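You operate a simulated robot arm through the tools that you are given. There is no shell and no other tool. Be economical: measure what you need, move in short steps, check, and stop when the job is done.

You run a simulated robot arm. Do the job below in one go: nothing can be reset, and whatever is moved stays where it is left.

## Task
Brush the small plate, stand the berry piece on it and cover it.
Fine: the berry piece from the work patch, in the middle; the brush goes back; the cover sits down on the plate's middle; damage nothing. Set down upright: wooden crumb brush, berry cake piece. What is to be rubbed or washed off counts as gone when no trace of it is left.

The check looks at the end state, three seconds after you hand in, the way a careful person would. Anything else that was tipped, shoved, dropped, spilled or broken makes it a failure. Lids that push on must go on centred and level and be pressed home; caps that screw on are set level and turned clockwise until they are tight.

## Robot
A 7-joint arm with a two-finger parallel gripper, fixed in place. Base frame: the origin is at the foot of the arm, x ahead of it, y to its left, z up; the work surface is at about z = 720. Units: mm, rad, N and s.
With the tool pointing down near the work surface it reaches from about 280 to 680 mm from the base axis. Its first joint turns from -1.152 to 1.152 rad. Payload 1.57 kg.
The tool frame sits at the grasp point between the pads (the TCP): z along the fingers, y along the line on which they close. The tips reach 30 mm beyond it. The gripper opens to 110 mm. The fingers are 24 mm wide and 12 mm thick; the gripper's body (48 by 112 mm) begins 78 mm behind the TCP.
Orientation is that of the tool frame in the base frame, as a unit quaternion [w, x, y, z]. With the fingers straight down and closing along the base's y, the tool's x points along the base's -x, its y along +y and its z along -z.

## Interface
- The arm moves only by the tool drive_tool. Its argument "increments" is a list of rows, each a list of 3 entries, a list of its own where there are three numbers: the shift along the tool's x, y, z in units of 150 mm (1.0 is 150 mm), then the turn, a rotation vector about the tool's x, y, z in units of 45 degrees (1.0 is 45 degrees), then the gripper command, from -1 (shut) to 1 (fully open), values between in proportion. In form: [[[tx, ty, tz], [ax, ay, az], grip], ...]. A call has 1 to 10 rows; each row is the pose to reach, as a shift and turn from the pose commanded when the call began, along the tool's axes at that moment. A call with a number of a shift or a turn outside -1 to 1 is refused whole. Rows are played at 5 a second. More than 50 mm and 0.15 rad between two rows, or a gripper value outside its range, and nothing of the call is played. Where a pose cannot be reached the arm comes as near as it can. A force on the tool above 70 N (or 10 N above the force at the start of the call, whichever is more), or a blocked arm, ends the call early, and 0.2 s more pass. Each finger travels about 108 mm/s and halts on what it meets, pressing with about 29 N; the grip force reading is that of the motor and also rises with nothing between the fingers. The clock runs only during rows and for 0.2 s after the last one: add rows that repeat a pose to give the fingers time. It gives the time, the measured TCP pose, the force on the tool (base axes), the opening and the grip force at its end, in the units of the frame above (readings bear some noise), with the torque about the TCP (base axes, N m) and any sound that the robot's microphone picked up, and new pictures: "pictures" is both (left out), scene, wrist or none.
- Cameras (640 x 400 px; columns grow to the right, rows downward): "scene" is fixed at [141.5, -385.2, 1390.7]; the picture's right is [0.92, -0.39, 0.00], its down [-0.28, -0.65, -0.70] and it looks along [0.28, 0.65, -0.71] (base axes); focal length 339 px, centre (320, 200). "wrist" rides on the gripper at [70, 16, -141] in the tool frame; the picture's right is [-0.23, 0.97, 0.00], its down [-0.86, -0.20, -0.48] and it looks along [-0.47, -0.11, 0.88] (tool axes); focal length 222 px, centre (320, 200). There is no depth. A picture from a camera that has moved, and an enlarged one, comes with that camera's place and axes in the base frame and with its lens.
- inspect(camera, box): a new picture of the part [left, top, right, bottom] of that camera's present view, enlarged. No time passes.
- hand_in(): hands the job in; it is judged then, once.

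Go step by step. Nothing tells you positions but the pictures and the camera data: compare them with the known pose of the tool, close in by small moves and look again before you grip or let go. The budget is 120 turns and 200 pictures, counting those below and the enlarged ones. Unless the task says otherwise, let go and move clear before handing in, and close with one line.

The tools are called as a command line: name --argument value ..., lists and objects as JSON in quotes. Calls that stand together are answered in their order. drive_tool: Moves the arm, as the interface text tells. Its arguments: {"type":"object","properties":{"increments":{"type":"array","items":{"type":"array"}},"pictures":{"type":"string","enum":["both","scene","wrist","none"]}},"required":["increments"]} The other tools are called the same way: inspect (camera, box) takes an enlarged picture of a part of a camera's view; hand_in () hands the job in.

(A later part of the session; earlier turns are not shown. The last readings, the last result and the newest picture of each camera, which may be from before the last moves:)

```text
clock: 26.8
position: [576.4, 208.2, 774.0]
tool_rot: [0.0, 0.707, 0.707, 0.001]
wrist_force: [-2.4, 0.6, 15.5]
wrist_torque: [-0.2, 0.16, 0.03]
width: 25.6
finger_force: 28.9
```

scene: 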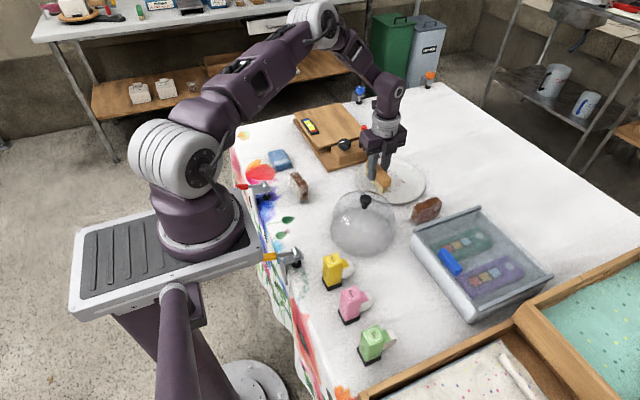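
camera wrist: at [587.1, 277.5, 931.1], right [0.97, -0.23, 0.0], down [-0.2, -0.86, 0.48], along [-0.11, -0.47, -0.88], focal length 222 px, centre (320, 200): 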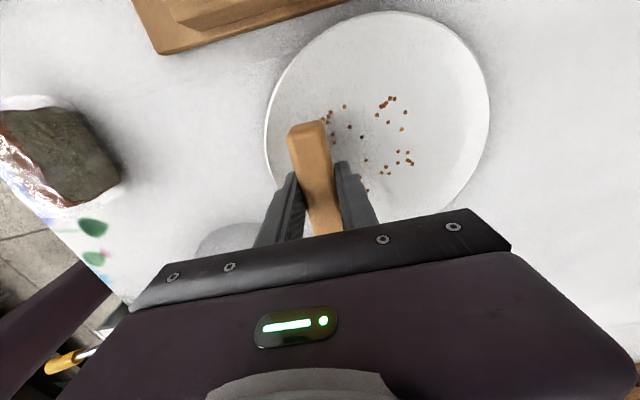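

The bristles touch the plate with about 15 N. I ease slightly and make a first stroke in +x.

drive_tool --increments '[[[0, 0.07, -0.004], [0, 0, 0], -1], [[0, 0.14, -0.004], [0, 0, 0], -1], [[0, 0.21, -0.004], [0, 0, 0], -1], [[0, 0.28, -0.004], [0, 0, 0], -1], [[0, 0.35, -0.004], [0, 0, 0], -1], [[0, 0.42, -0.004], [0, 0, 0], -1]]' --pictures "both"

inspect --camera "scene" --box '[345, 130, 440, 210]'

```text
clock: 28.2
position: [638.8, 207.7, 773.3]
tool_rot: [-0.001, 0.707, 0.707, 0.001]
wrist_force: [-8.8, 2.6, 21.2]
wrist_torque: [0.06, 0.32, 0.01]
width: 25.6
finger_force: 29.3
camera wrist: at [655.8, 278.3, 915.0], right [0.97, -0.23, 0.0], down [-0.2, -0.86, 0.48], along [-0.11, -0.46, -0.88], focal length 222 px, centre (320, 200)
```

scene: 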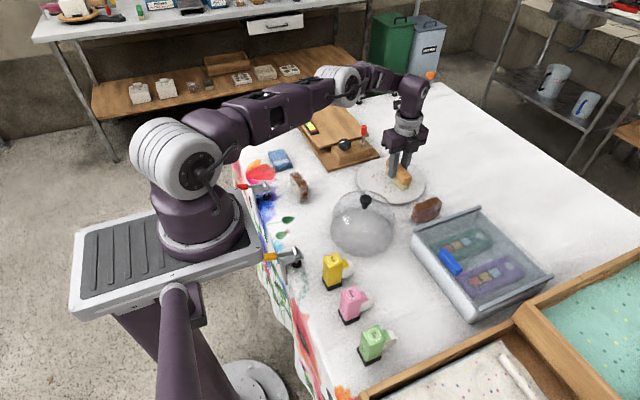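
wrist: 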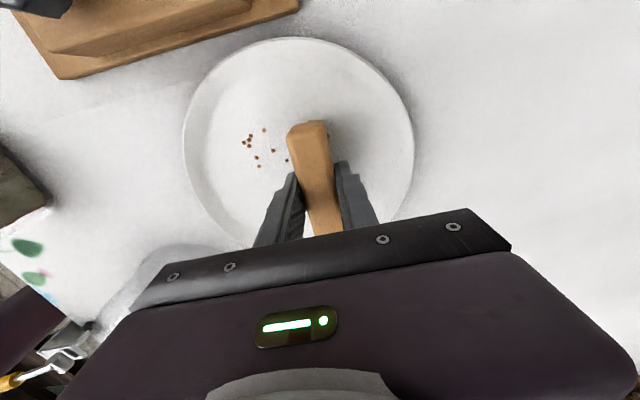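

```text
5.00 times, centred on (392, 170) of scene
camera zoom: at [140.9, -385.3, 1390.7], right [0.92, -0.39, 0.0], down [-0.28, -0.65, -0.7], along [0.28, 0.65, -0.71], focal length 1694 px, centre (-42, 350)
```

zoom: 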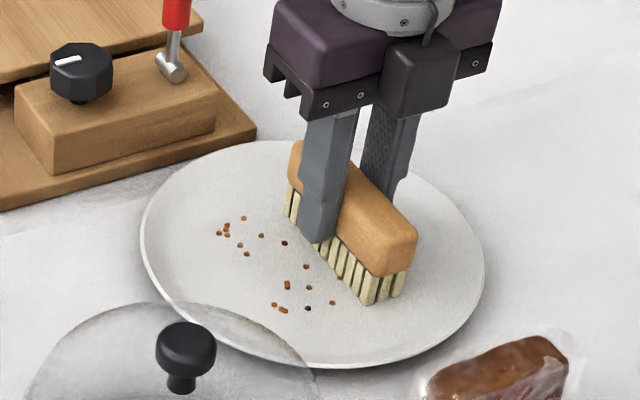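

Some crumbs have gone and the rest stayed put, while the plate has not moved. I stroke back and forth.

drive_tool --increments '[[[0, -0.08, 0], [0, 0, 0], -1], [[0, -0.16, 0], [0, 0, 0], -1], [[0, -0.24, 0], [0, 0, 0], -1], [[0, -0.32, 0], [0, 0, 0], -1], [[0, -0.4, 0], [0, 0, 0], -1], [[0, -0.45, 0], [0, 0, 0], -1], [[0, -0.37, 0], [0, 0, 0], -1], [[0, -0.29, 0], [0, 0, 0], -1], [[0, -0.37, 0], [0, 0, 0], -1], [[0, -0.45, 0], [0, 0, 0], -1]]' --pictures "none"

inspect --camera "scene" --box '[345, 130, 440, 210]'

```text
clock: 30.4
position: [571.6, 206.5, 774.5]
tool_rot: [0.0, 0.707, 0.707, 0.001]
wrist_force: [0.2, 0.8, -0.8]
wrist_torque: [0.0, 0.0, 0.01]
width: 25.4
finger_force: 29.1
```

```text
5.00 times, centred on (392, 170) of scene
camera zoom: at [141.5, -385.2, 1390.7], right [0.92, -0.39, 0.0], down [-0.28, -0.65, -0.7], along [0.28, 0.65, -0.71], focal length 1694 px, centre (-42, 350)
```

zoom: 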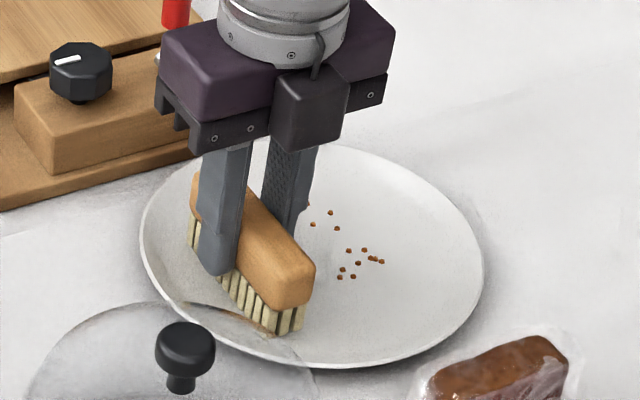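

drive_tool --increments '[[[0, 0, 0.012], [0, 0, 0], -1], [[0, 0.06, 0.012], [0, 0, 0], -1], [[0, 0, 0.012], [0, 0, 0], -1], [[0, 0.08, 0.012], [0, 0, 0], -1], [[0, 0.16, 0.012], [0, 0, 0], -1], [[0, 0.24, 0.012], [0, 0, 0], -1], [[0, 0.32, 0.012], [0, 0, 0], -1], [[0, 0.4, 0.012], [0, 0, 0], -1], [[0, 0.48, 0.012], [0, 0, 0], -1], [[0, 0.52, 0.012], [0, 0, 0], -1]]' --pictures "none"

inspect --camera "scene" --box '[345, 130, 440, 210]'

```text
clock: 32.6
position: [642.5, 207.8, 770.8]
tool_rot: [-0.001, 0.704, 0.711, -0.003]
wrist_force: [0.3, -2.2, 26.0]
wrist_torque: [0.11, -0.15, -0.15]
width: 25.8
finger_force: 29.9
out of reach, approached as far as the arm can: row 10
```

```text
5.00 times, centred on (392, 170) of scene
camera zoom: at [141.0, -385.5, 1390.7], right [0.92, -0.39, 0.0], down [-0.28, -0.65, -0.7], along [0.28, 0.65, -0.71], focal length 1694 px, centre (-42, 350)
```

zoom: 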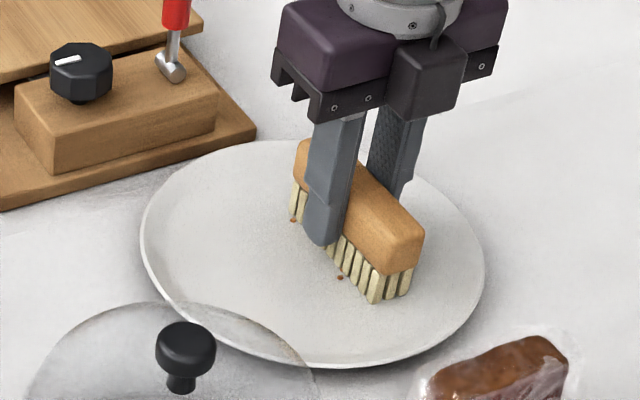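

Near crumbs are gone; reach ends at about x=643. I stroke back and look.

drive_tool --increments '[[[0, -0.06, 0], [0, 0, 0], -1], [[0, -0.01, 0], [0, 0, 0], -1], [[0, -0.06, 0], [0, 0, 0], -1], [[0, -0.12, 0], [0, 0, 0], -1], [[0, -0.2, 0], [0, 0, 0], -1], [[0, -0.28, -0.01], [0, 0, 0], -1], [[0, -0.36, -0.02], [0, 0, 0], -1], [[0, -0.44, -0.1], [0, 0, 0], -1], [[0, -0.44, -0.25], [0, 0, 0], -1]]' --pictures "wrist"

inspect --camera "scene" --box '[345, 130, 440, 210]'

inspect --camera "wrist" --box '[240, 0, 500, 220]'

```text
clock: 34.6
position: [581.4, 207.1, 809.0]
tool_rot: [-0.001, 0.707, 0.708, 0.001]
wrist_force: [0.0, -0.5, -0.8]
wrist_torque: [0.0, 0.02, 0.0]
width: 25.8
finger_force: 28.7
out of reach, approached as far as the arm can: row 3
camera wrist: at [600.4, 277.3, 951.0], right [0.97, -0.23, 0.0], down [-0.2, -0.86, 0.48], along [-0.11, -0.47, -0.88], focal length 222 px, centre (320, 200)
```

wrist: 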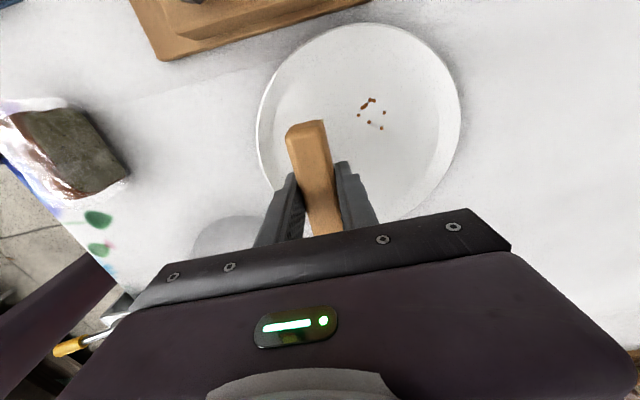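

```text
5.00 times, centred on (392, 170) of scene
camera zoom: at [141.5, -385.2, 1390.7], right [0.92, -0.39, 0.0], down [-0.28, -0.65, -0.7], along [0.28, 0.65, -0.71], focal length 1694 px, centre (-42, 350)
```

zoom: 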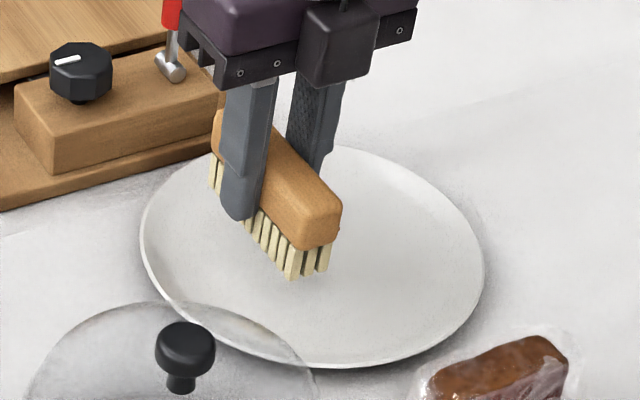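

```text
1.82 times, centred on (370, 110) of wrist
camera zoom: at [600.4, 277.3, 951.0], right [0.97, -0.23, 0.0], down [-0.2, -0.86, 0.48], along [-0.11, -0.47, -0.88], focal length 404 px, centre (229, 364)
```

zoom: 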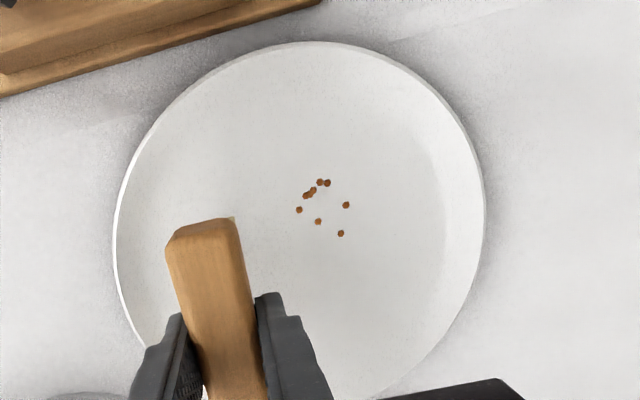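

A cluster is left around (645,236). I turn the brush by 90° so that its end reaches out there, with the TCP closer in.

drive_tool --increments '[[[0.03, 0.03, 0], [0, 0, -0.18], -1], [[0.06, 0.06, 0], [0, 0, -0.36], -1], [[0.09, 0.09, 0], [0, 0, -0.54], -1], [[0.12, 0.12, 0], [0, 0, -0.72], -1], [[0.15, 0.15, 0], [0, 0, -0.9], -1], [[0.167, 0.18, 0], [0, 0, -1], -1]]' --pictures "none"

drive_tool --increments '[[[0, 0, 0], [0, 0, -0.18], -1], [[0, 0, 0], [0, 0, -0.36], -1], [[0, 0, 0], [0, 0, -0.54], -1], [[0, 0, 0], [0, 0, -0.72], -1], [[0, 0, 0.05], [0, 0, -0.9], -1], [[0, 0, 0.1], [0, 0, -1], -1], [[0, 0, 0.16], [0, 0, -1], -1], [[0, 0, 0.21], [0, 0, -1], -1]]' --pictures "both"

inspect --camera "scene" --box '[345, 130, 440, 210]'

```text
clock: 36.0
position: [609.5, 233.6, 810.0]
tool_rot: [-0.001, 0.382, 0.924, 0.0]
wrist_force: [0.1, 0.0, -1.0]
wrist_torque: [-0.02, -0.02, -0.04]
width: 25.7
finger_force: 29.0
```

```text
clock: 37.8
position: [610.1, 231.9, 779.1]
tool_rot: [0.0, -0.001, 1.0, 0.001]
wrist_force: [-0.2, -0.9, -1.0]
wrist_torque: [-0.04, 0.02, 0.0]
width: 25.9
finger_force: 29.6
camera wrist: at [541.6, 248.4, 919.4], right [0.23, 0.97, 0.0], down [0.86, -0.2, 0.48], along [0.47, -0.11, -0.88], focal length 222 px, centre (320, 200)
```

scene: 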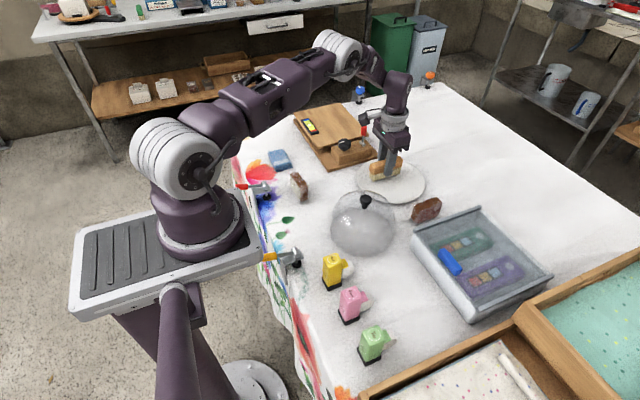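
wrist: 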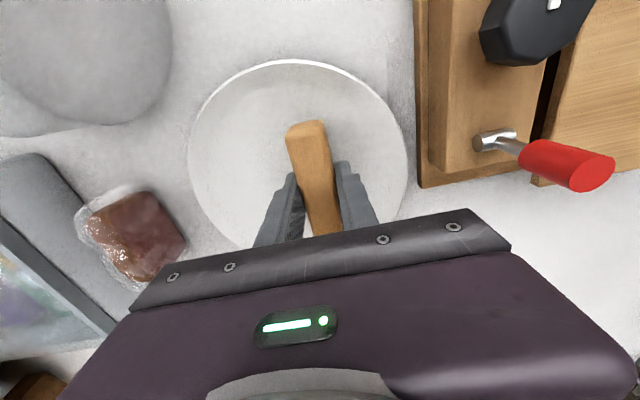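

```text
5.00 times, centred on (392, 170) of scene
camera zoom: at [141.5, -385.2, 1390.7], right [0.92, -0.39, 0.0], down [-0.28, -0.65, -0.7], along [0.28, 0.65, -0.71], focal length 1694 px, centre (-42, 350)
```

zoom: 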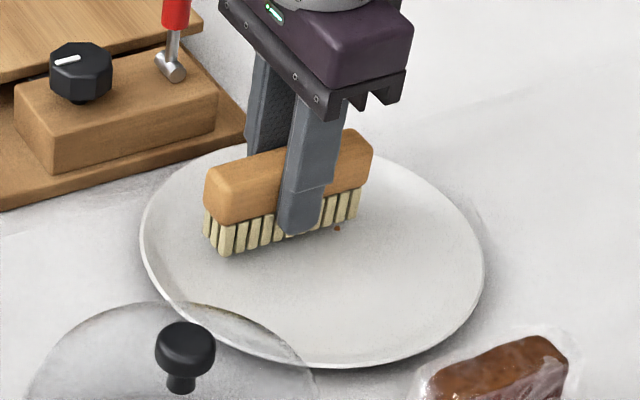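

drive_tool --increments '[[[-0.02, 0, 0.03], [0, 0, 0], -1], [[-0.02, 0, 0.04], [0, 0, 0], -1], [[-0.02, -0.04, 0.046], [0, 0, 0], -1], [[-0.02, -0.1, 0.046], [0, 0, 0], -1], [[-0.02, -0.16, 0.046], [0, 0, 0], -1], [[-0.02, -0.1, 0.046], [0, 0, 0], -1], [[-0.02, -0.04, 0.046], [0, 0, 0], -1], [[-0.02, 0.02, 0.046], [0, 0, 0], -1], [[-0.02, 0.08, 0.046], [0, 0, 0], -1]]' --pictures "none"

inspect --camera "scene" --box '[345, 130, 440, 210]'

```text
clock: 39.8
position: [612.3, 245.3, 771.6]
tool_rot: [0.0, 0.0, 1.0, 0.001]
wrist_force: [0.9, -0.7, -0.9]
wrist_torque: [0.01, 0.01, 0.02]
width: 25.9
finger_force: 28.8
```

```text
5.00 times, centred on (392, 170) of scene
camera zoom: at [141.5, -385.2, 1390.7], right [0.92, -0.39, 0.0], down [-0.28, -0.65, -0.7], along [0.28, 0.65, -0.71], focal length 1694 px, centre (-42, 350)
```

zoom: 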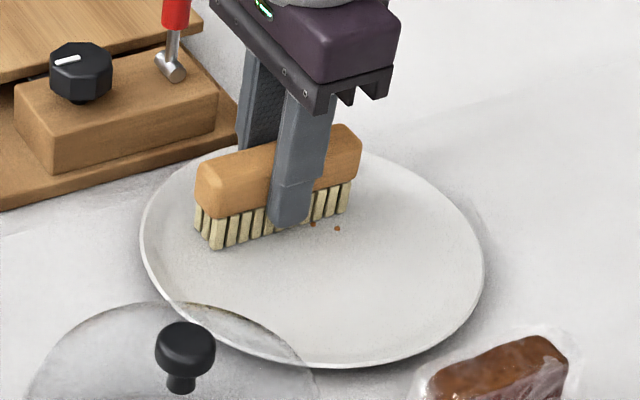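

There was no contact, so the brush has slid up a little in the grip. I lower further for contact and stroke again.

drive_tool --increments '[[[0, -0.02, 0.008], [0, 0, 0], -1], [[0, -0.04, 0.012], [0, 0, 0], -1]]' --pictures "none"

drive_tool --increments '[[[0, -0.02, 0.008], [0, 0, 0], -1], [[0, -0.04, 0.008], [0, 0, 0], -1]]' --pictures "none"

```text
clock: 40.4
position: [613.2, 239.5, 770.2]
tool_rot: [0.0, 0.0, 1.0, 0.001]
wrist_force: [-0.2, 1.6, 2.5]
wrist_torque: [0.04, -0.08, 0.08]
width: 25.4
finger_force: 29.3
```

```text
clock: 41.0
position: [614.9, 233.5, 770.9]
tool_rot: [0.002, 0.001, 1.0, 0.001]
wrist_force: [0.1, 9.3, 23.1]
wrist_torque: [0.25, 0.41, -0.11]
width: 25.3
finger_force: 29.1
```

drive_tool --increments '[[[0, -0.05, -0.004], [0, 0, 0], -1], [[0, -0.11, -0.004], [0, 0, 0], -1], [[0, -0.17, -0.004], [0, 0, 0], -1], [[0, -0.11, -0.004], [0, 0, 0], -1], [[0, -0.05, -0.004], [0, 0, 0], -1], [[0, 0.01, -0.004], [0, 0, 0], -1], [[0, 0.06, -0.004], [0, 0, 0], -1], [[0, 0.1, -0.004], [0, 0, 0], -1]]' --pictures "none"

inspect --camera "scene" --box '[345, 130, 440, 210]'

```text
clock: 42.8
position: [611.6, 246.6, 768.5]
tool_rot: [-0.002, 0.0, 1.0, 0.001]
wrist_force: [0.6, 0.4, -0.8]
wrist_torque: [-0.03, 0.02, -0.03]
width: 25.4
finger_force: 29.1
```

```text
5.00 times, centred on (392, 170) of scene
camera zoom: at [141.5, -385.2, 1390.7], right [0.92, -0.39, 0.0], down [-0.28, -0.65, -0.7], along [0.28, 0.65, -0.71], focal length 1694 px, centre (-42, 350)
```

zoom: 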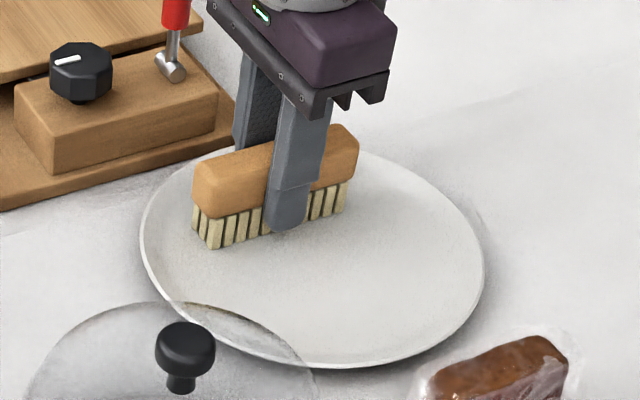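

drive_tool --increments '[[[0, 0, -0.1], [0, 0, 0], -1], [[0.15, 0, -0.3], [0, 0, 0], -1], [[0.4, 0, -0.5], [0, 0, 0], -1], [[0.6, 0, -0.7], [0, 0, 0], -1], [[0.6, 0, -0.7], [0, 0, 0], -1]]' --pictures "wrist"

inspect --camera "scene" --box '[345, 130, 440, 210]'

inspect --camera "wrist" --box '[200, 80, 440, 240]'

```text
clock: 44.0
position: [521.3, 243.1, 873.8]
tool_rot: [0.0, 0.0, 1.0, 0.0]
wrist_force: [-0.2, -0.1, -1.3]
wrist_torque: [-0.01, -0.06, -0.04]
width: 25.4
finger_force: 28.9
camera wrist: at [453.0, 260.1, 1014.0], right [0.23, 0.97, 0.0], down [0.86, -0.2, 0.48], along [0.47, -0.11, -0.88], focal length 222 px, centre (320, 200)
```

wrist: 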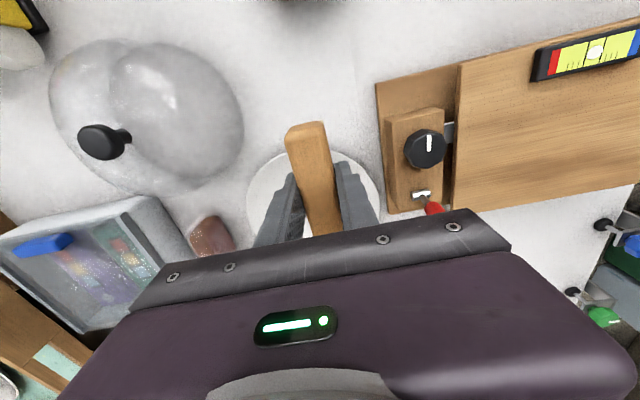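

```text
5.00 times, centred on (392, 170) of scene
camera zoom: at [141.5, -385.2, 1390.7], right [0.92, -0.39, 0.0], down [-0.28, -0.65, -0.7], along [0.28, 0.65, -0.71], focal length 1694 px, centre (-42, 350)
```

zoom: 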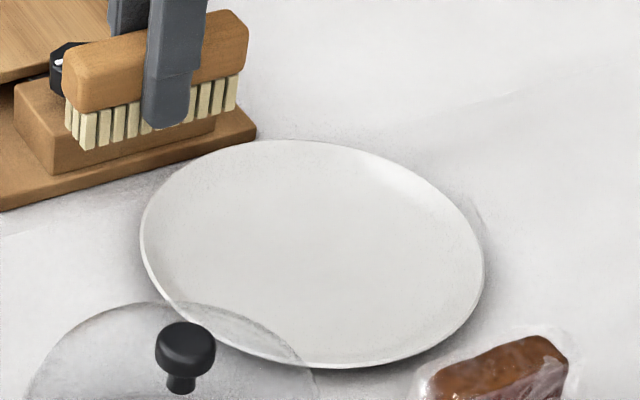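

```text
2.50 times, centred on (320, 160) of wrist
camera zoom: at [453.0, 260.1, 1014.0], right [0.23, 0.97, 0.0], down [0.86, -0.2, 0.48], along [0.47, -0.11, -0.88], focal length 555 px, centre (320, 300)
```

zoom: 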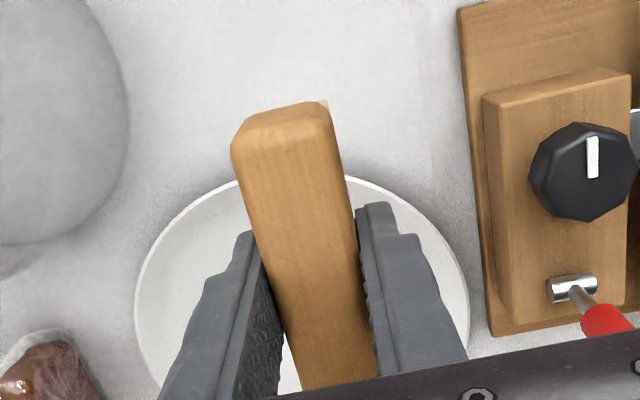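

The plate looks clean. I take the brush back: turn it and move above its old place.

inspect --camera "scene" --box '[370, 155, 430, 210]'

drive_tool --increments '[[[0.09, 0.03, 0], [0, 0, 0.18], -1], [[0.19, 0.06, 0], [0, 0, 0.36], -1], [[0.28, 0.09, 0], [0, 0, 0.54], -1], [[0.38, 0.12, 0], [0, 0, 0.72], -1], [[0.47, 0.15, 0], [0, 0, 0.9], -1], [[0.56, 0.19, 0], [0, 0, 1], -1]]' --pictures "none"

drive_tool --increments '[[[0, 0, 0], [0, 0, 0.18], -1], [[0, 0, 0], [0, 0, 0.36], -1], [[0, 0, 0], [0, 0, 0.54], -1], [[0, 0, 0], [0, 0, 0.72], -1], [[0, 0, 0], [0, 0, 0.9], -1], [[0, 0, 0], [0, 0, 1], -1], [[0, 0, 0.2], [0, 0, 1], -1], [[0, 0, 0.4], [0, 0, 1], -1], [[0, 0, 0.6], [0, 0, 1], -1]]' --pictures "both"

inspect --camera "scene" --box '[290, 130, 360, 205]'

```text
7.27 times, centred on (400, 182) of scene
camera zoom: at [141.5, -385.2, 1390.7], right [0.92, -0.39, 0.0], down [-0.28, -0.65, -0.7], along [0.28, 0.65, -0.71], focal length 2464 px, centre (-262, 327)
```

zoom: 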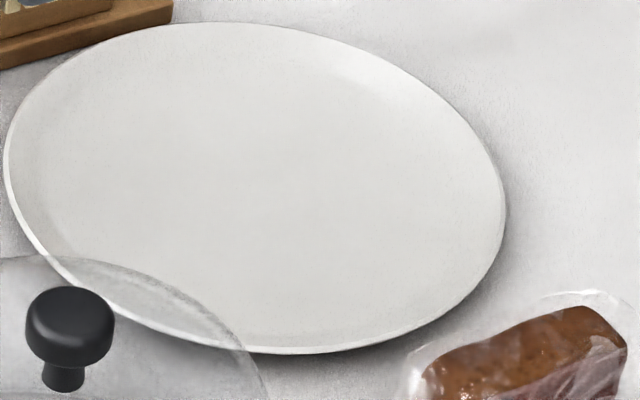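

```text
clock: 45.4
position: [439.5, 275.3, 871.8]
tool_rot: [-0.001, 0.384, 0.923, 0.0]
wrist_force: [-1.0, 0.2, -1.2]
wrist_torque: [0.03, -0.03, -0.03]
width: 25.9
finger_force: 28.3
```

```text
clock: 47.4
position: [442.8, 275.2, 783.2]
tool_rot: [-0.001, 0.707, 0.708, 0.0]
wrist_force: [-0.2, -0.2, -0.5]
wrist_torque: [0.01, 0.04, 0.0]
width: 26.0
finger_force: 29.0
camera wrist: at [460.3, 344.9, 924.8], right [0.97, -0.23, 0.0], down [-0.2, -0.86, 0.48], along [-0.11, -0.46, -0.88], focal length 222 px, centre (320, 200)
```

scene: 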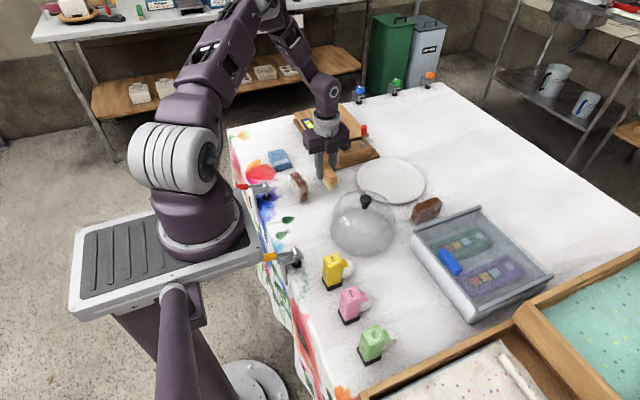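
wrist: 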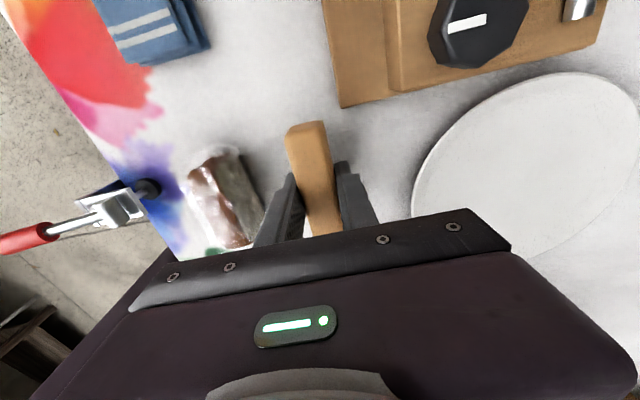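

```text
5.33 times, centred on (325, 168) of scene
camera zoom: at [141.5, -385.2, 1390.7], right [0.92, -0.39, 0.0], down [-0.28, -0.65, -0.7], along [0.28, 0.65, -0.71], focal length 1807 px, centre (293, 373)
```

zoom: 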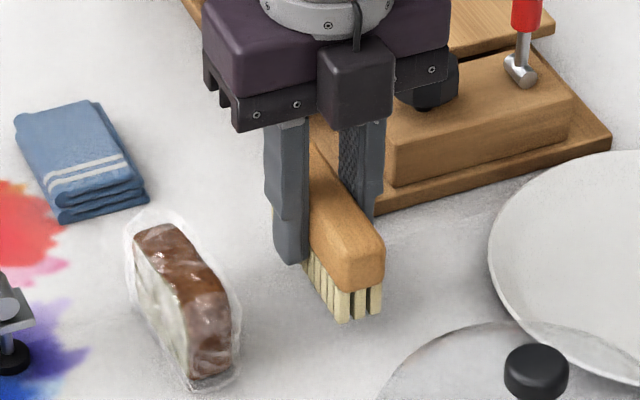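

drive_tool --increments '[[[-0.023, -0.035, 0], [0, 0, 0], -1], [[-0.023, -0.035, 0.08], [0, 0, 0], -1], [[-0.023, -0.035, 0.13], [0, 0, 0], -1], [[-0.023, -0.035, 0.13], [0, 0, 0], -1]]' --pictures "none"

drive_tool --increments '[[[0, 0, 0.01], [0, 0, 0], -1], [[0, 0, 0.01], [0, 0, 0], -1]]' --pictures "none"

```text
clock: 48.4
position: [435.4, 273.2, 763.1]
tool_rot: [-0.001, 0.707, 0.707, 0.001]
wrist_force: [-0.3, 0.1, -0.3]
wrist_torque: [-0.02, 0.01, 0.01]
width: 25.8
finger_force: 28.9
```

```text
clock: 49.0
position: [432.0, 272.7, 762.6]
tool_rot: [0.0, 0.707, 0.707, 0.0]
wrist_force: [-0.1, -1.1, 0.2]
wrist_torque: [-0.02, -0.02, 0.01]
width: 25.6
finger_force: 28.6
```

Averaged readings and the commanded sums both say I am about 4 mm short in x; I correct that and lower until it touches.

drive_tool --increments '[[[-0.01, 0.025, 0], [0, 0, 0], -1], [[-0.01, 0.025, 0.007], [0, 0, 0], -1]]' --pictures "none"

drive_tool --increments '[[[0, 0, 0.007], [0, 0, 0], -1], [[0, 0, 0.01], [0, 0, 0], -1]]' --pictures "none"

```text
clock: 49.6
position: [437.5, 271.1, 761.4]
tool_rot: [0.0, 0.707, 0.708, 0.001]
wrist_force: [0.3, -0.2, -0.3]
wrist_torque: [0.0, 0.03, 0.02]
width: 25.7
finger_force: 28.8
```

```text
clock: 50.2
position: [437.1, 271.4, 760.4]
tool_rot: [-0.001, 0.707, 0.707, 0.0]
wrist_force: [-4.9, -3.5, 17.8]
wrist_torque: [-0.38, 0.18, 0.01]
width: 25.6
finger_force: 28.7
```

Contact. I open gently and rise.

drive_tool --increments '[[[0, 0, -0.004], [0, 0, 0], -0.4], [[0, 0, -0.004], [0, 0, 0], -0.2], [[0, 0, -0.004], [0, 0, 0], -0.16], [[0, 0, -0.1], [0, 0, 0], -0.16], [[0, 0, -0.3], [0, 0, 0], -0.16], [[0, 0, -0.6], [0, 0, 0], 0], [[0, 0, -0.8], [0, 0, 0], 0.2]]' --pictures "both"

inspect --camera "scene" --box '[300, 150, 350, 205]'

inspect --camera "wrist" --box '[380, 60, 580, 200]'

```text
clock: 51.8
position: [435.6, 269.9, 882.4]
tool_rot: [0.0, 0.707, 0.707, 0.0]
wrist_force: [-0.6, -0.1, 1.4]
wrist_torque: [0.0, 0.02, 0.02]
width: 65.8
finger_force: 0.1
camera wrist: at [454.4, 340.3, 1023.2], right [0.97, -0.23, 0.0], down [-0.2, -0.86, 0.48], along [-0.11, -0.47, -0.88], focal length 222 px, centre (320, 200)
```

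scene: 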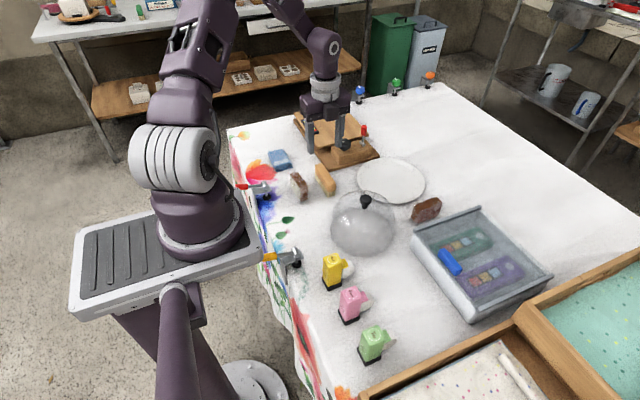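
wrist: 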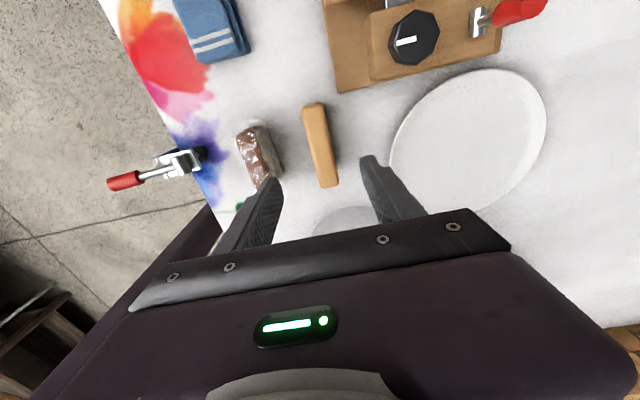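

```text
7.27 times, centred on (325, 178) of scene
camera zoom: at [141.5, -385.2, 1390.7], right [0.92, -0.39, 0.0], down [-0.28, -0.65, -0.7], along [0.28, 0.65, -0.71], focal length 2464 px, centre (284, 364)
```

zoom: 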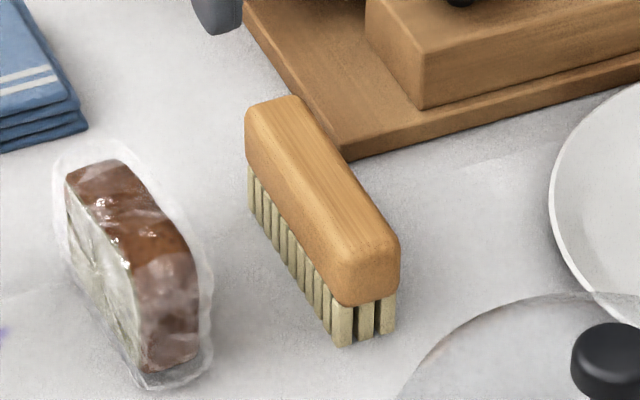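

```text
2.86 times, centred on (480, 130) of wrist
camera zoom: at [454.4, 340.3, 1023.2], right [0.97, -0.23, 0.0], down [-0.2, -0.86, 0.48], along [-0.11, -0.47, -0.88], focal length 635 px, centre (-137, 400)
```

zoom: 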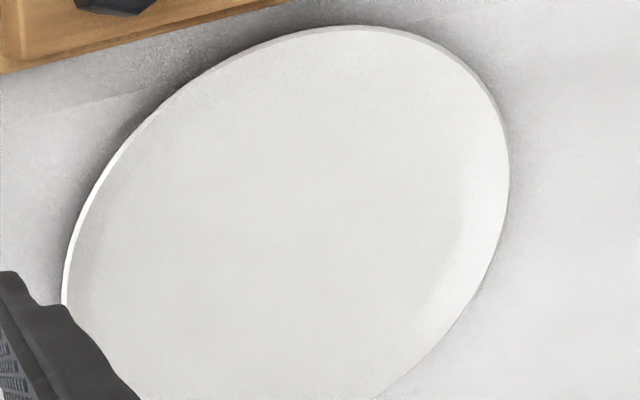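

The brush stands back in its place and the plate is clean. Next the berry piece: long side along x, centre about (638,63); I turn back to yaw 0 and go above it.

drive_tool --increments '[[[-0.11, 0.11, 0], [0, 0, -0.18], 0.1], [[-0.22, 0.22, 0], [0, 0, -0.36], 0.1], [[-0.33, 0.33, 0], [0, 0, -0.54], 0.1], [[-0.44, 0.44, 0], [0, 0, -0.72], 0.1], [[-0.55, 0.55, 0], [0, 0, -0.9], 0.1], [[-0.667, 0.667, 0], [0, 0, -1], 0.1]]' --pictures "none"

drive_tool --increments '[[[-0.17, 0, 0], [0, 0, -0.18], 0.1], [[-0.34, 0, 0], [0, 0, -0.36], 0.1], [[-0.51, 0, 0], [0, 0, -0.54], 0.1], [[-0.68, 0, 0], [0, 0, -0.72], 0.1], [[-0.85, 0, 0], [0, 0, -0.9], 0.1], [[-0.985, -0.024, 0], [0, 0, -1], 0.1], [[-0.985, -0.024, 0], [0, 0, -1], 0.1]]' --pictures "both"

inspect --camera "wrist" --box '[250, 110, 400, 220]'

```text
clock: 53.2
position: [538.2, 170.1, 878.4]
tool_rot: [0.001, 0.382, 0.924, 0.0]
wrist_force: [0.2, -0.5, -0.2]
wrist_torque: [-0.01, -0.01, -0.04]
width: 60.4
finger_force: 0.1
```

```text
clock: 54.8
position: [639.6, 63.4, 879.7]
tool_rot: [0.0, -0.001, 1.0, 0.0]
wrist_force: [0.6, -0.2, 0.7]
wrist_torque: [0.01, 0.0, -0.02]
width: 60.6
finger_force: 0.0
camera wrist: at [572.3, 79.3, 1020.7], right [0.23, 0.97, 0.0], down [0.86, -0.2, 0.48], along [0.47, -0.11, -0.88], focal length 222 px, centre (320, 200)
```

scene: 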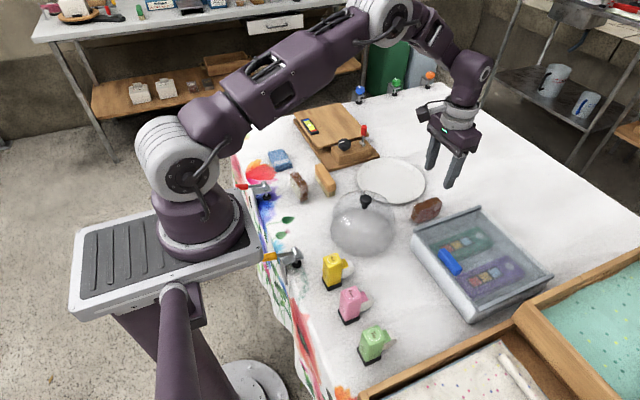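
wrist: 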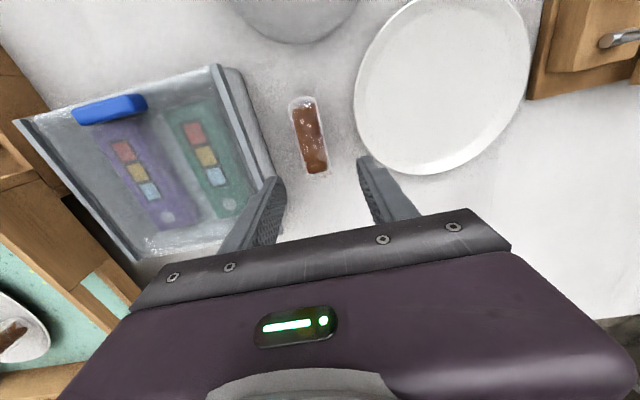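

```text
3.64 times, centred on (325, 165) of wrist
camera zoom: at [572.3, 79.3, 1020.7], right [0.23, 0.97, 0.0], down [0.86, -0.2, 0.48], along [0.47, -0.11, -0.88], focal length 808 px, centre (302, 327)
```

zoom: 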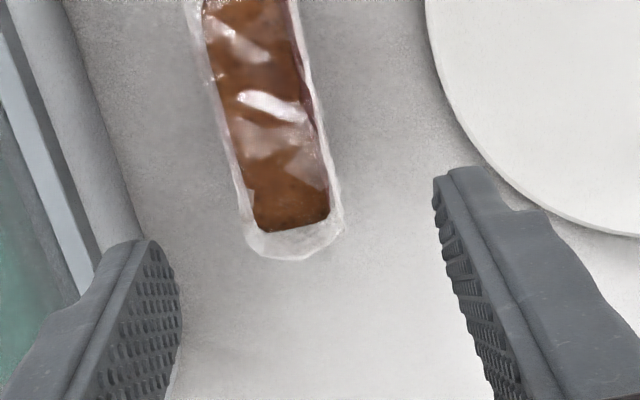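

Triangulating gives the piece's centre as (625,55), top z≈783. I shift there, set the opening to 52 mm and come lower for a look.

drive_tool --increments '[[[0.097, -0.053, 0], [0, 0, 0], 0], [[0.097, -0.053, 0.2], [0, 0, 0], -0.05], [[0.097, -0.053, 0.4], [0, 0, 0], -0.05], [[0.097, -0.053, 0.4], [0, 0, 0], -0.05]]' --pictures "wrist"

inspect --camera "wrist" --box '[240, 90, 410, 230]'

inspect --camera "scene" --box '[390, 150, 470, 230]'

```text
clock: 55.8
position: [627.6, 53.3, 819.3]
tool_rot: [0.0, 0.0, 1.0, 0.0]
wrist_force: [0.1, -0.7, 0.1]
wrist_torque: [0.0, 0.0, -0.01]
width: 52.2
finger_force: 0.0
camera wrist: at [559.8, 70.4, 960.5], right [0.23, 0.97, 0.0], down [0.86, -0.2, 0.48], along [0.47, -0.11, -0.88], focal length 222 px, centre (320, 200)
```

wrist: 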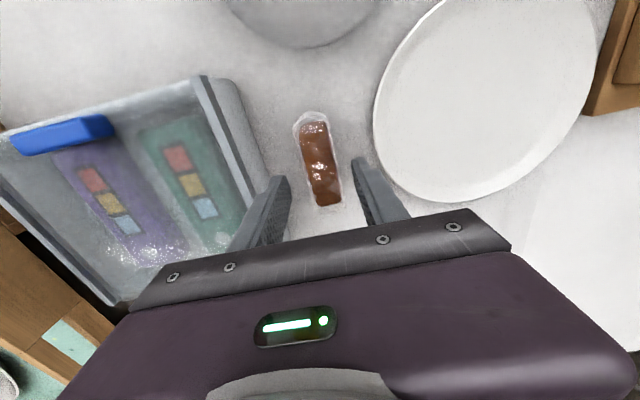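

```text
2.86 times, centred on (325, 160) of wrist
camera zoom: at [559.8, 70.4, 960.5], right [0.23, 0.97, 0.0], down [0.86, -0.2, 0.48], along [0.47, -0.11, -0.88], focal length 635 px, centre (306, 314)
```

zoom: 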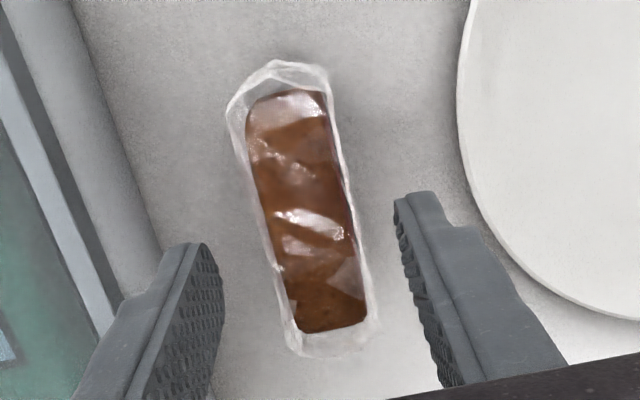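

```text
5.00 times, centred on (430, 190) of scene
camera zoom: at [141.5, -385.2, 1390.7], right [0.92, -0.39, 0.0], down [-0.28, -0.65, -0.7], along [0.28, 0.65, -0.71], focal length 1694 px, centre (-230, 250)
```

zoom: 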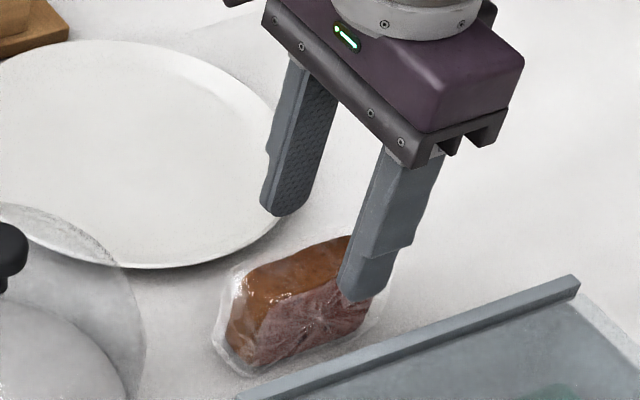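

The piece is centred in y and about 6 mm nearer in x. I shift, descend and close gently.

drive_tool --increments '[[[0.04, 0, 0.1], [0, 0, 0], -0.05], [[0.04, 0, 0.25], [0, 0, 0], -0.05], [[0.04, 0, 0.345], [0, 0, 0], -0.05], [[0.04, 0, 0.345], [0, 0, 0], -0.3], [[0.04, 0, 0.345], [0, 0, 0], -0.45], [[0.04, 0, 0.345], [0, 0, 0], -0.5]]' --pictures "wrist"

inspect --camera "scene" --box '[390, 150, 470, 230]'

```text
clock: 57.2
position: [620.5, 57.5, 765.9]
tool_rot: [0.0, -0.001, 1.0, 0.0]
wrist_force: [-0.3, 0.9, 0.5]
wrist_torque: [0.0, -0.01, 0.0]
width: 30.0
finger_force: 9.5
camera wrist: at [552.1, 73.4, 907.4], right [0.23, 0.97, 0.0], down [0.86, -0.2, 0.48], along [0.47, -0.11, -0.88], focal length 222 px, centre (320, 200)
```

wrist: 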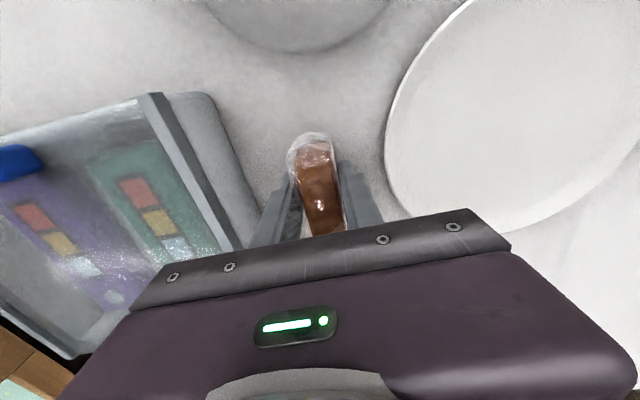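

```text
5.00 times, centred on (430, 190) of scene
camera zoom: at [141.5, -385.2, 1390.7], right [0.92, -0.39, 0.0], down [-0.28, -0.65, -0.7], along [0.28, 0.65, -0.71], focal length 1694 px, centre (-230, 250)
```

zoom: 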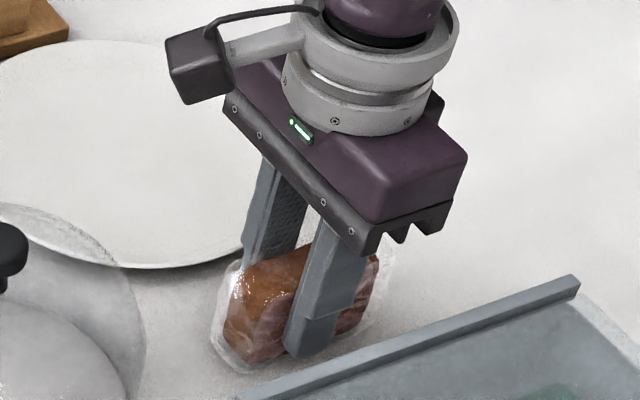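

Gripped softly (10 N). I firm it slightly, lift and carry it over the plate.

drive_tool --increments '[[[0, 0, 0], [0, 0, 0], -0.55], [[0, 0, -0.05], [0, 0, 0], -0.55], [[0, 0, -0.2], [0, 0, 0], -0.55], [[0, 0, -0.35], [0, 0, 0], -0.55], [[0, 0, -0.35], [0, 0, 0], -0.55]]' --pictures "wrist"

inspect --camera "scene" --box '[390, 130, 470, 230]'

```text
clock: 58.4
position: [618.3, 54.6, 819.7]
tool_rot: [0.0, 0.0, 1.0, 0.0]
wrist_force: [0.3, -1.5, -1.0]
wrist_torque: [0.03, -0.02, -0.02]
width: 29.7
finger_force: 8.4
camera wrist: at [550.2, 72.5, 960.4], right [0.23, 0.97, 0.0], down [0.86, -0.2, 0.48], along [0.47, -0.11, -0.88], focal length 222 px, centre (320, 200)
```

wrist: 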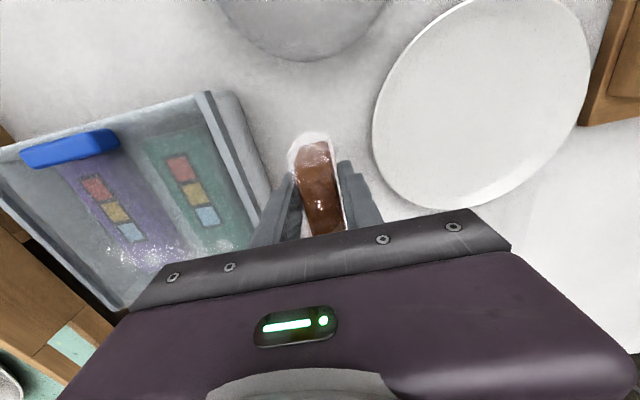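

```text
4.00 times, centred on (430, 180) of scene
camera zoom: at [141.5, -385.2, 1390.7], right [0.92, -0.39, 0.0], down [-0.28, -0.65, -0.7], along [0.28, 0.65, -0.71], focal length 1355 px, centre (-120, 280)
```

zoom: 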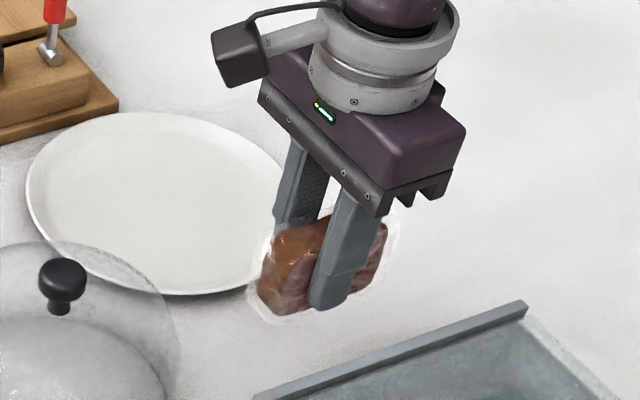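

drive_tool --increments '[[[0, 0.2, 0], [0, 0, 0], -0.55], [[0, 0.4, 0], [0, 0, 0], -0.55], [[0, 0.6, 0], [0, 0, 0], -0.55], [[0, 0.8, 0], [0, 0, 0], -0.55], [[0, 1.0, 0], [0, 0, 0], -0.55], [[0, 1.0, 0], [0, 0, 0], -0.55]]' --pictures "both"

inspect --camera "scene" --box '[345, 120, 440, 210]'

```text
clock: 59.8
position: [617.5, 207.2, 820.3]
tool_rot: [-0.001, -0.001, 1.0, 0.0]
wrist_force: [-0.5, 0.0, -1.3]
wrist_torque: [0.0, 0.01, 0.01]
width: 29.7
finger_force: 9.1
camera wrist: at [548.8, 224.1, 962.2], right [0.23, 0.97, 0.0], down [0.86, -0.2, 0.48], along [0.47, -0.11, -0.88], focal length 222 px, centre (320, 200)
```

scene: 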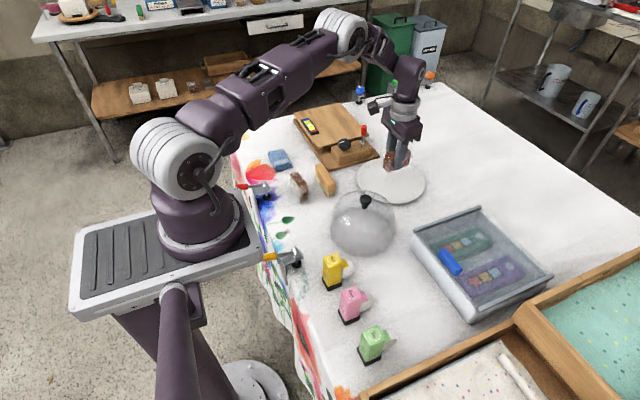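
wrist: 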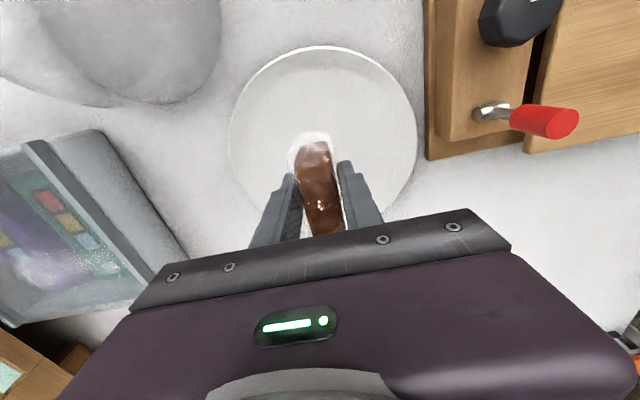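

```text
4.44 times, centred on (392, 165) of scene
camera zoom: at [141.5, -385.2, 1390.7], right [0.92, -0.39, 0.0], down [-0.28, -0.65, -0.7], along [0.28, 0.65, -0.71], focal length 1506 px, centre (-2, 356)
```

zoom: 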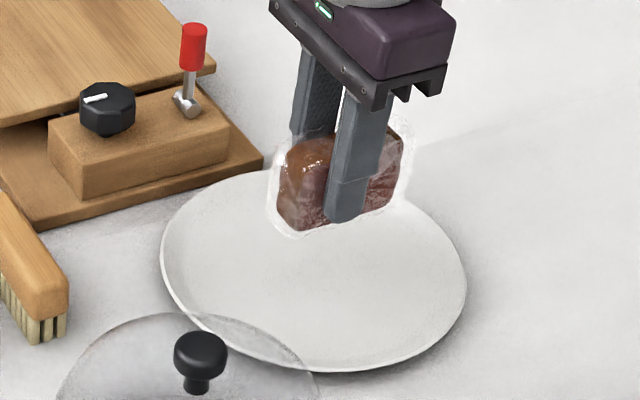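

inspect --camera "scene" --box '[380, 130, 415, 175]'

inspect --camera "wrist" --box '[260, 110, 380, 245]'

```text
8.89 times, centred on (398, 152) of scene
camera zoom: at [141.5, -385.2, 1390.7], right [0.92, -0.39, 0.0], down [-0.28, -0.65, -0.7], along [0.28, 0.65, -0.71], focal length 3012 px, centre (-369, 622)
```

zoom: 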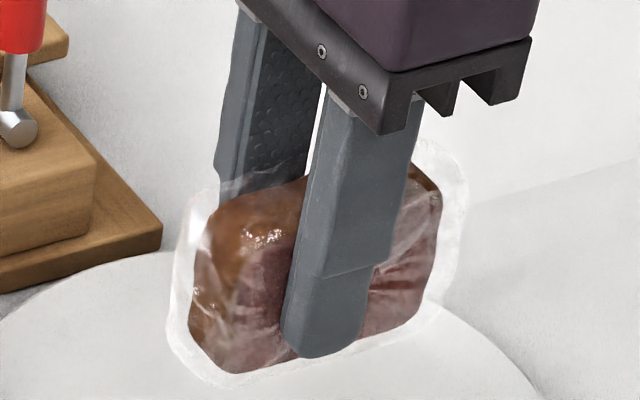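

```text
2.96 times, centred on (320, 178) of wrist
camera zoom: at [548.8, 224.1, 962.2], right [0.23, 0.97, 0.0], down [0.86, -0.2, 0.48], along [0.47, -0.11, -0.88], focal length 658 px, centre (320, 267)
```

zoom: 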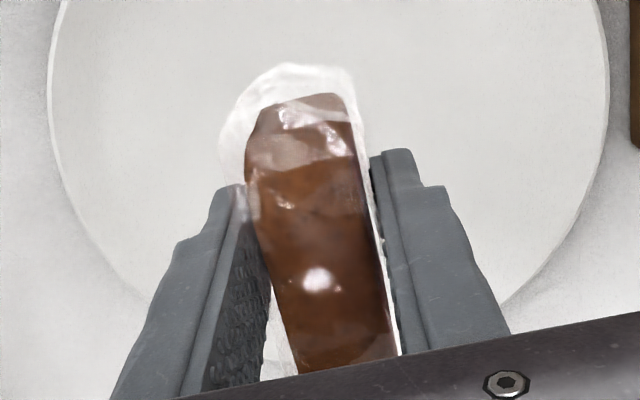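

Estimates of the piece's offset in the grip disagree by a few mm, so I centre the TCP on the plate (2.8 mm more in y) and lower.

drive_tool --increments '[[[0, 0.019, 0.1], [0, 0, 0], -0.55], [[0, 0.019, 0.2], [0, 0, 0], -0.55], [[0, 0.019, 0.28], [0, 0, 0], -0.55], [[0, 0.019, 0.28], [0, 0, 0], -0.55]]' --pictures "none"

drive_tool --increments '[[[0, 0, 0.01], [0, 0, 0], -0.55], [[0, 0, 0.013], [0, 0, 0], -0.55]]' --pictures "none"

drive_tool --increments '[[[0, 0, 0.008], [0, 0, 0], -0.55], [[0, 0, 0.01], [0, 0, 0], -0.55]]' --pictures "both"

inspect --camera "scene" --box '[345, 120, 440, 210]'

```text
clock: 60.8
position: [617.8, 209.8, 779.3]
tool_rot: [0.001, 0.0, 1.0, 0.002]
wrist_force: [0.2, 0.2, -0.5]
wrist_torque: [-0.02, 0.0, -0.01]
width: 30.0
finger_force: 9.1
```

```text
clock: 61.4
position: [619.2, 210.1, 777.2]
tool_rot: [0.0, 0.0, 1.0, 0.001]
wrist_force: [0.1, -0.5, 0.3]
wrist_torque: [0.02, 0.01, 0.0]
width: 29.9
finger_force: 9.3
```

```text
clock: 62.0
position: [619.2, 209.5, 775.1]
tool_rot: [0.0, 0.0, 1.0, 0.0]
wrist_force: [0.3, -0.1, -0.6]
wrist_torque: [-0.01, -0.01, 0.0]
width: 29.8
finger_force: 9.2
camera wrist: at [551.2, 225.9, 916.6], right [0.23, 0.97, 0.0], down [0.86, -0.2, 0.48], along [0.47, -0.11, -0.88], focal length 222 px, centre (320, 200)
```

scene: 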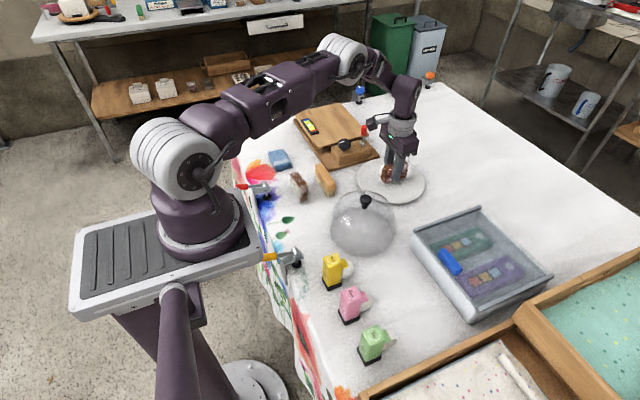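
wrist: 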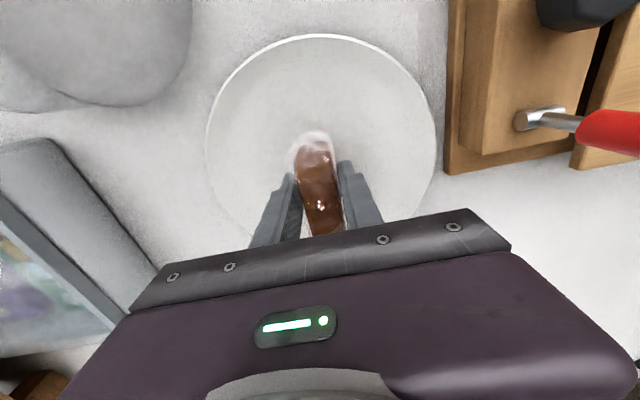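

```text
4.44 times, centred on (392, 165) of scene
camera zoom: at [141.5, -385.2, 1390.7], right [0.92, -0.39, 0.0], down [-0.28, -0.65, -0.7], along [0.28, 0.65, -0.71], focal length 1506 px, centre (-2, 356)
```

zoom: 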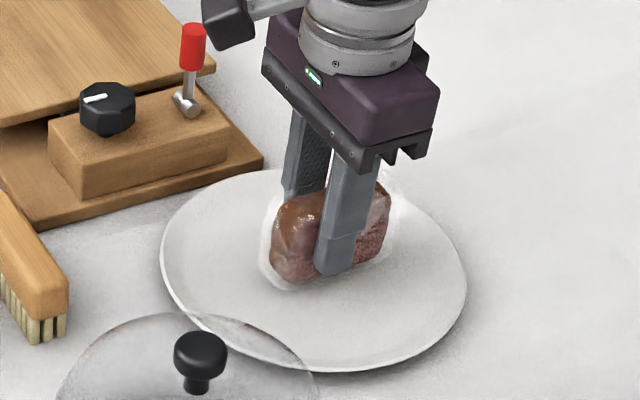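

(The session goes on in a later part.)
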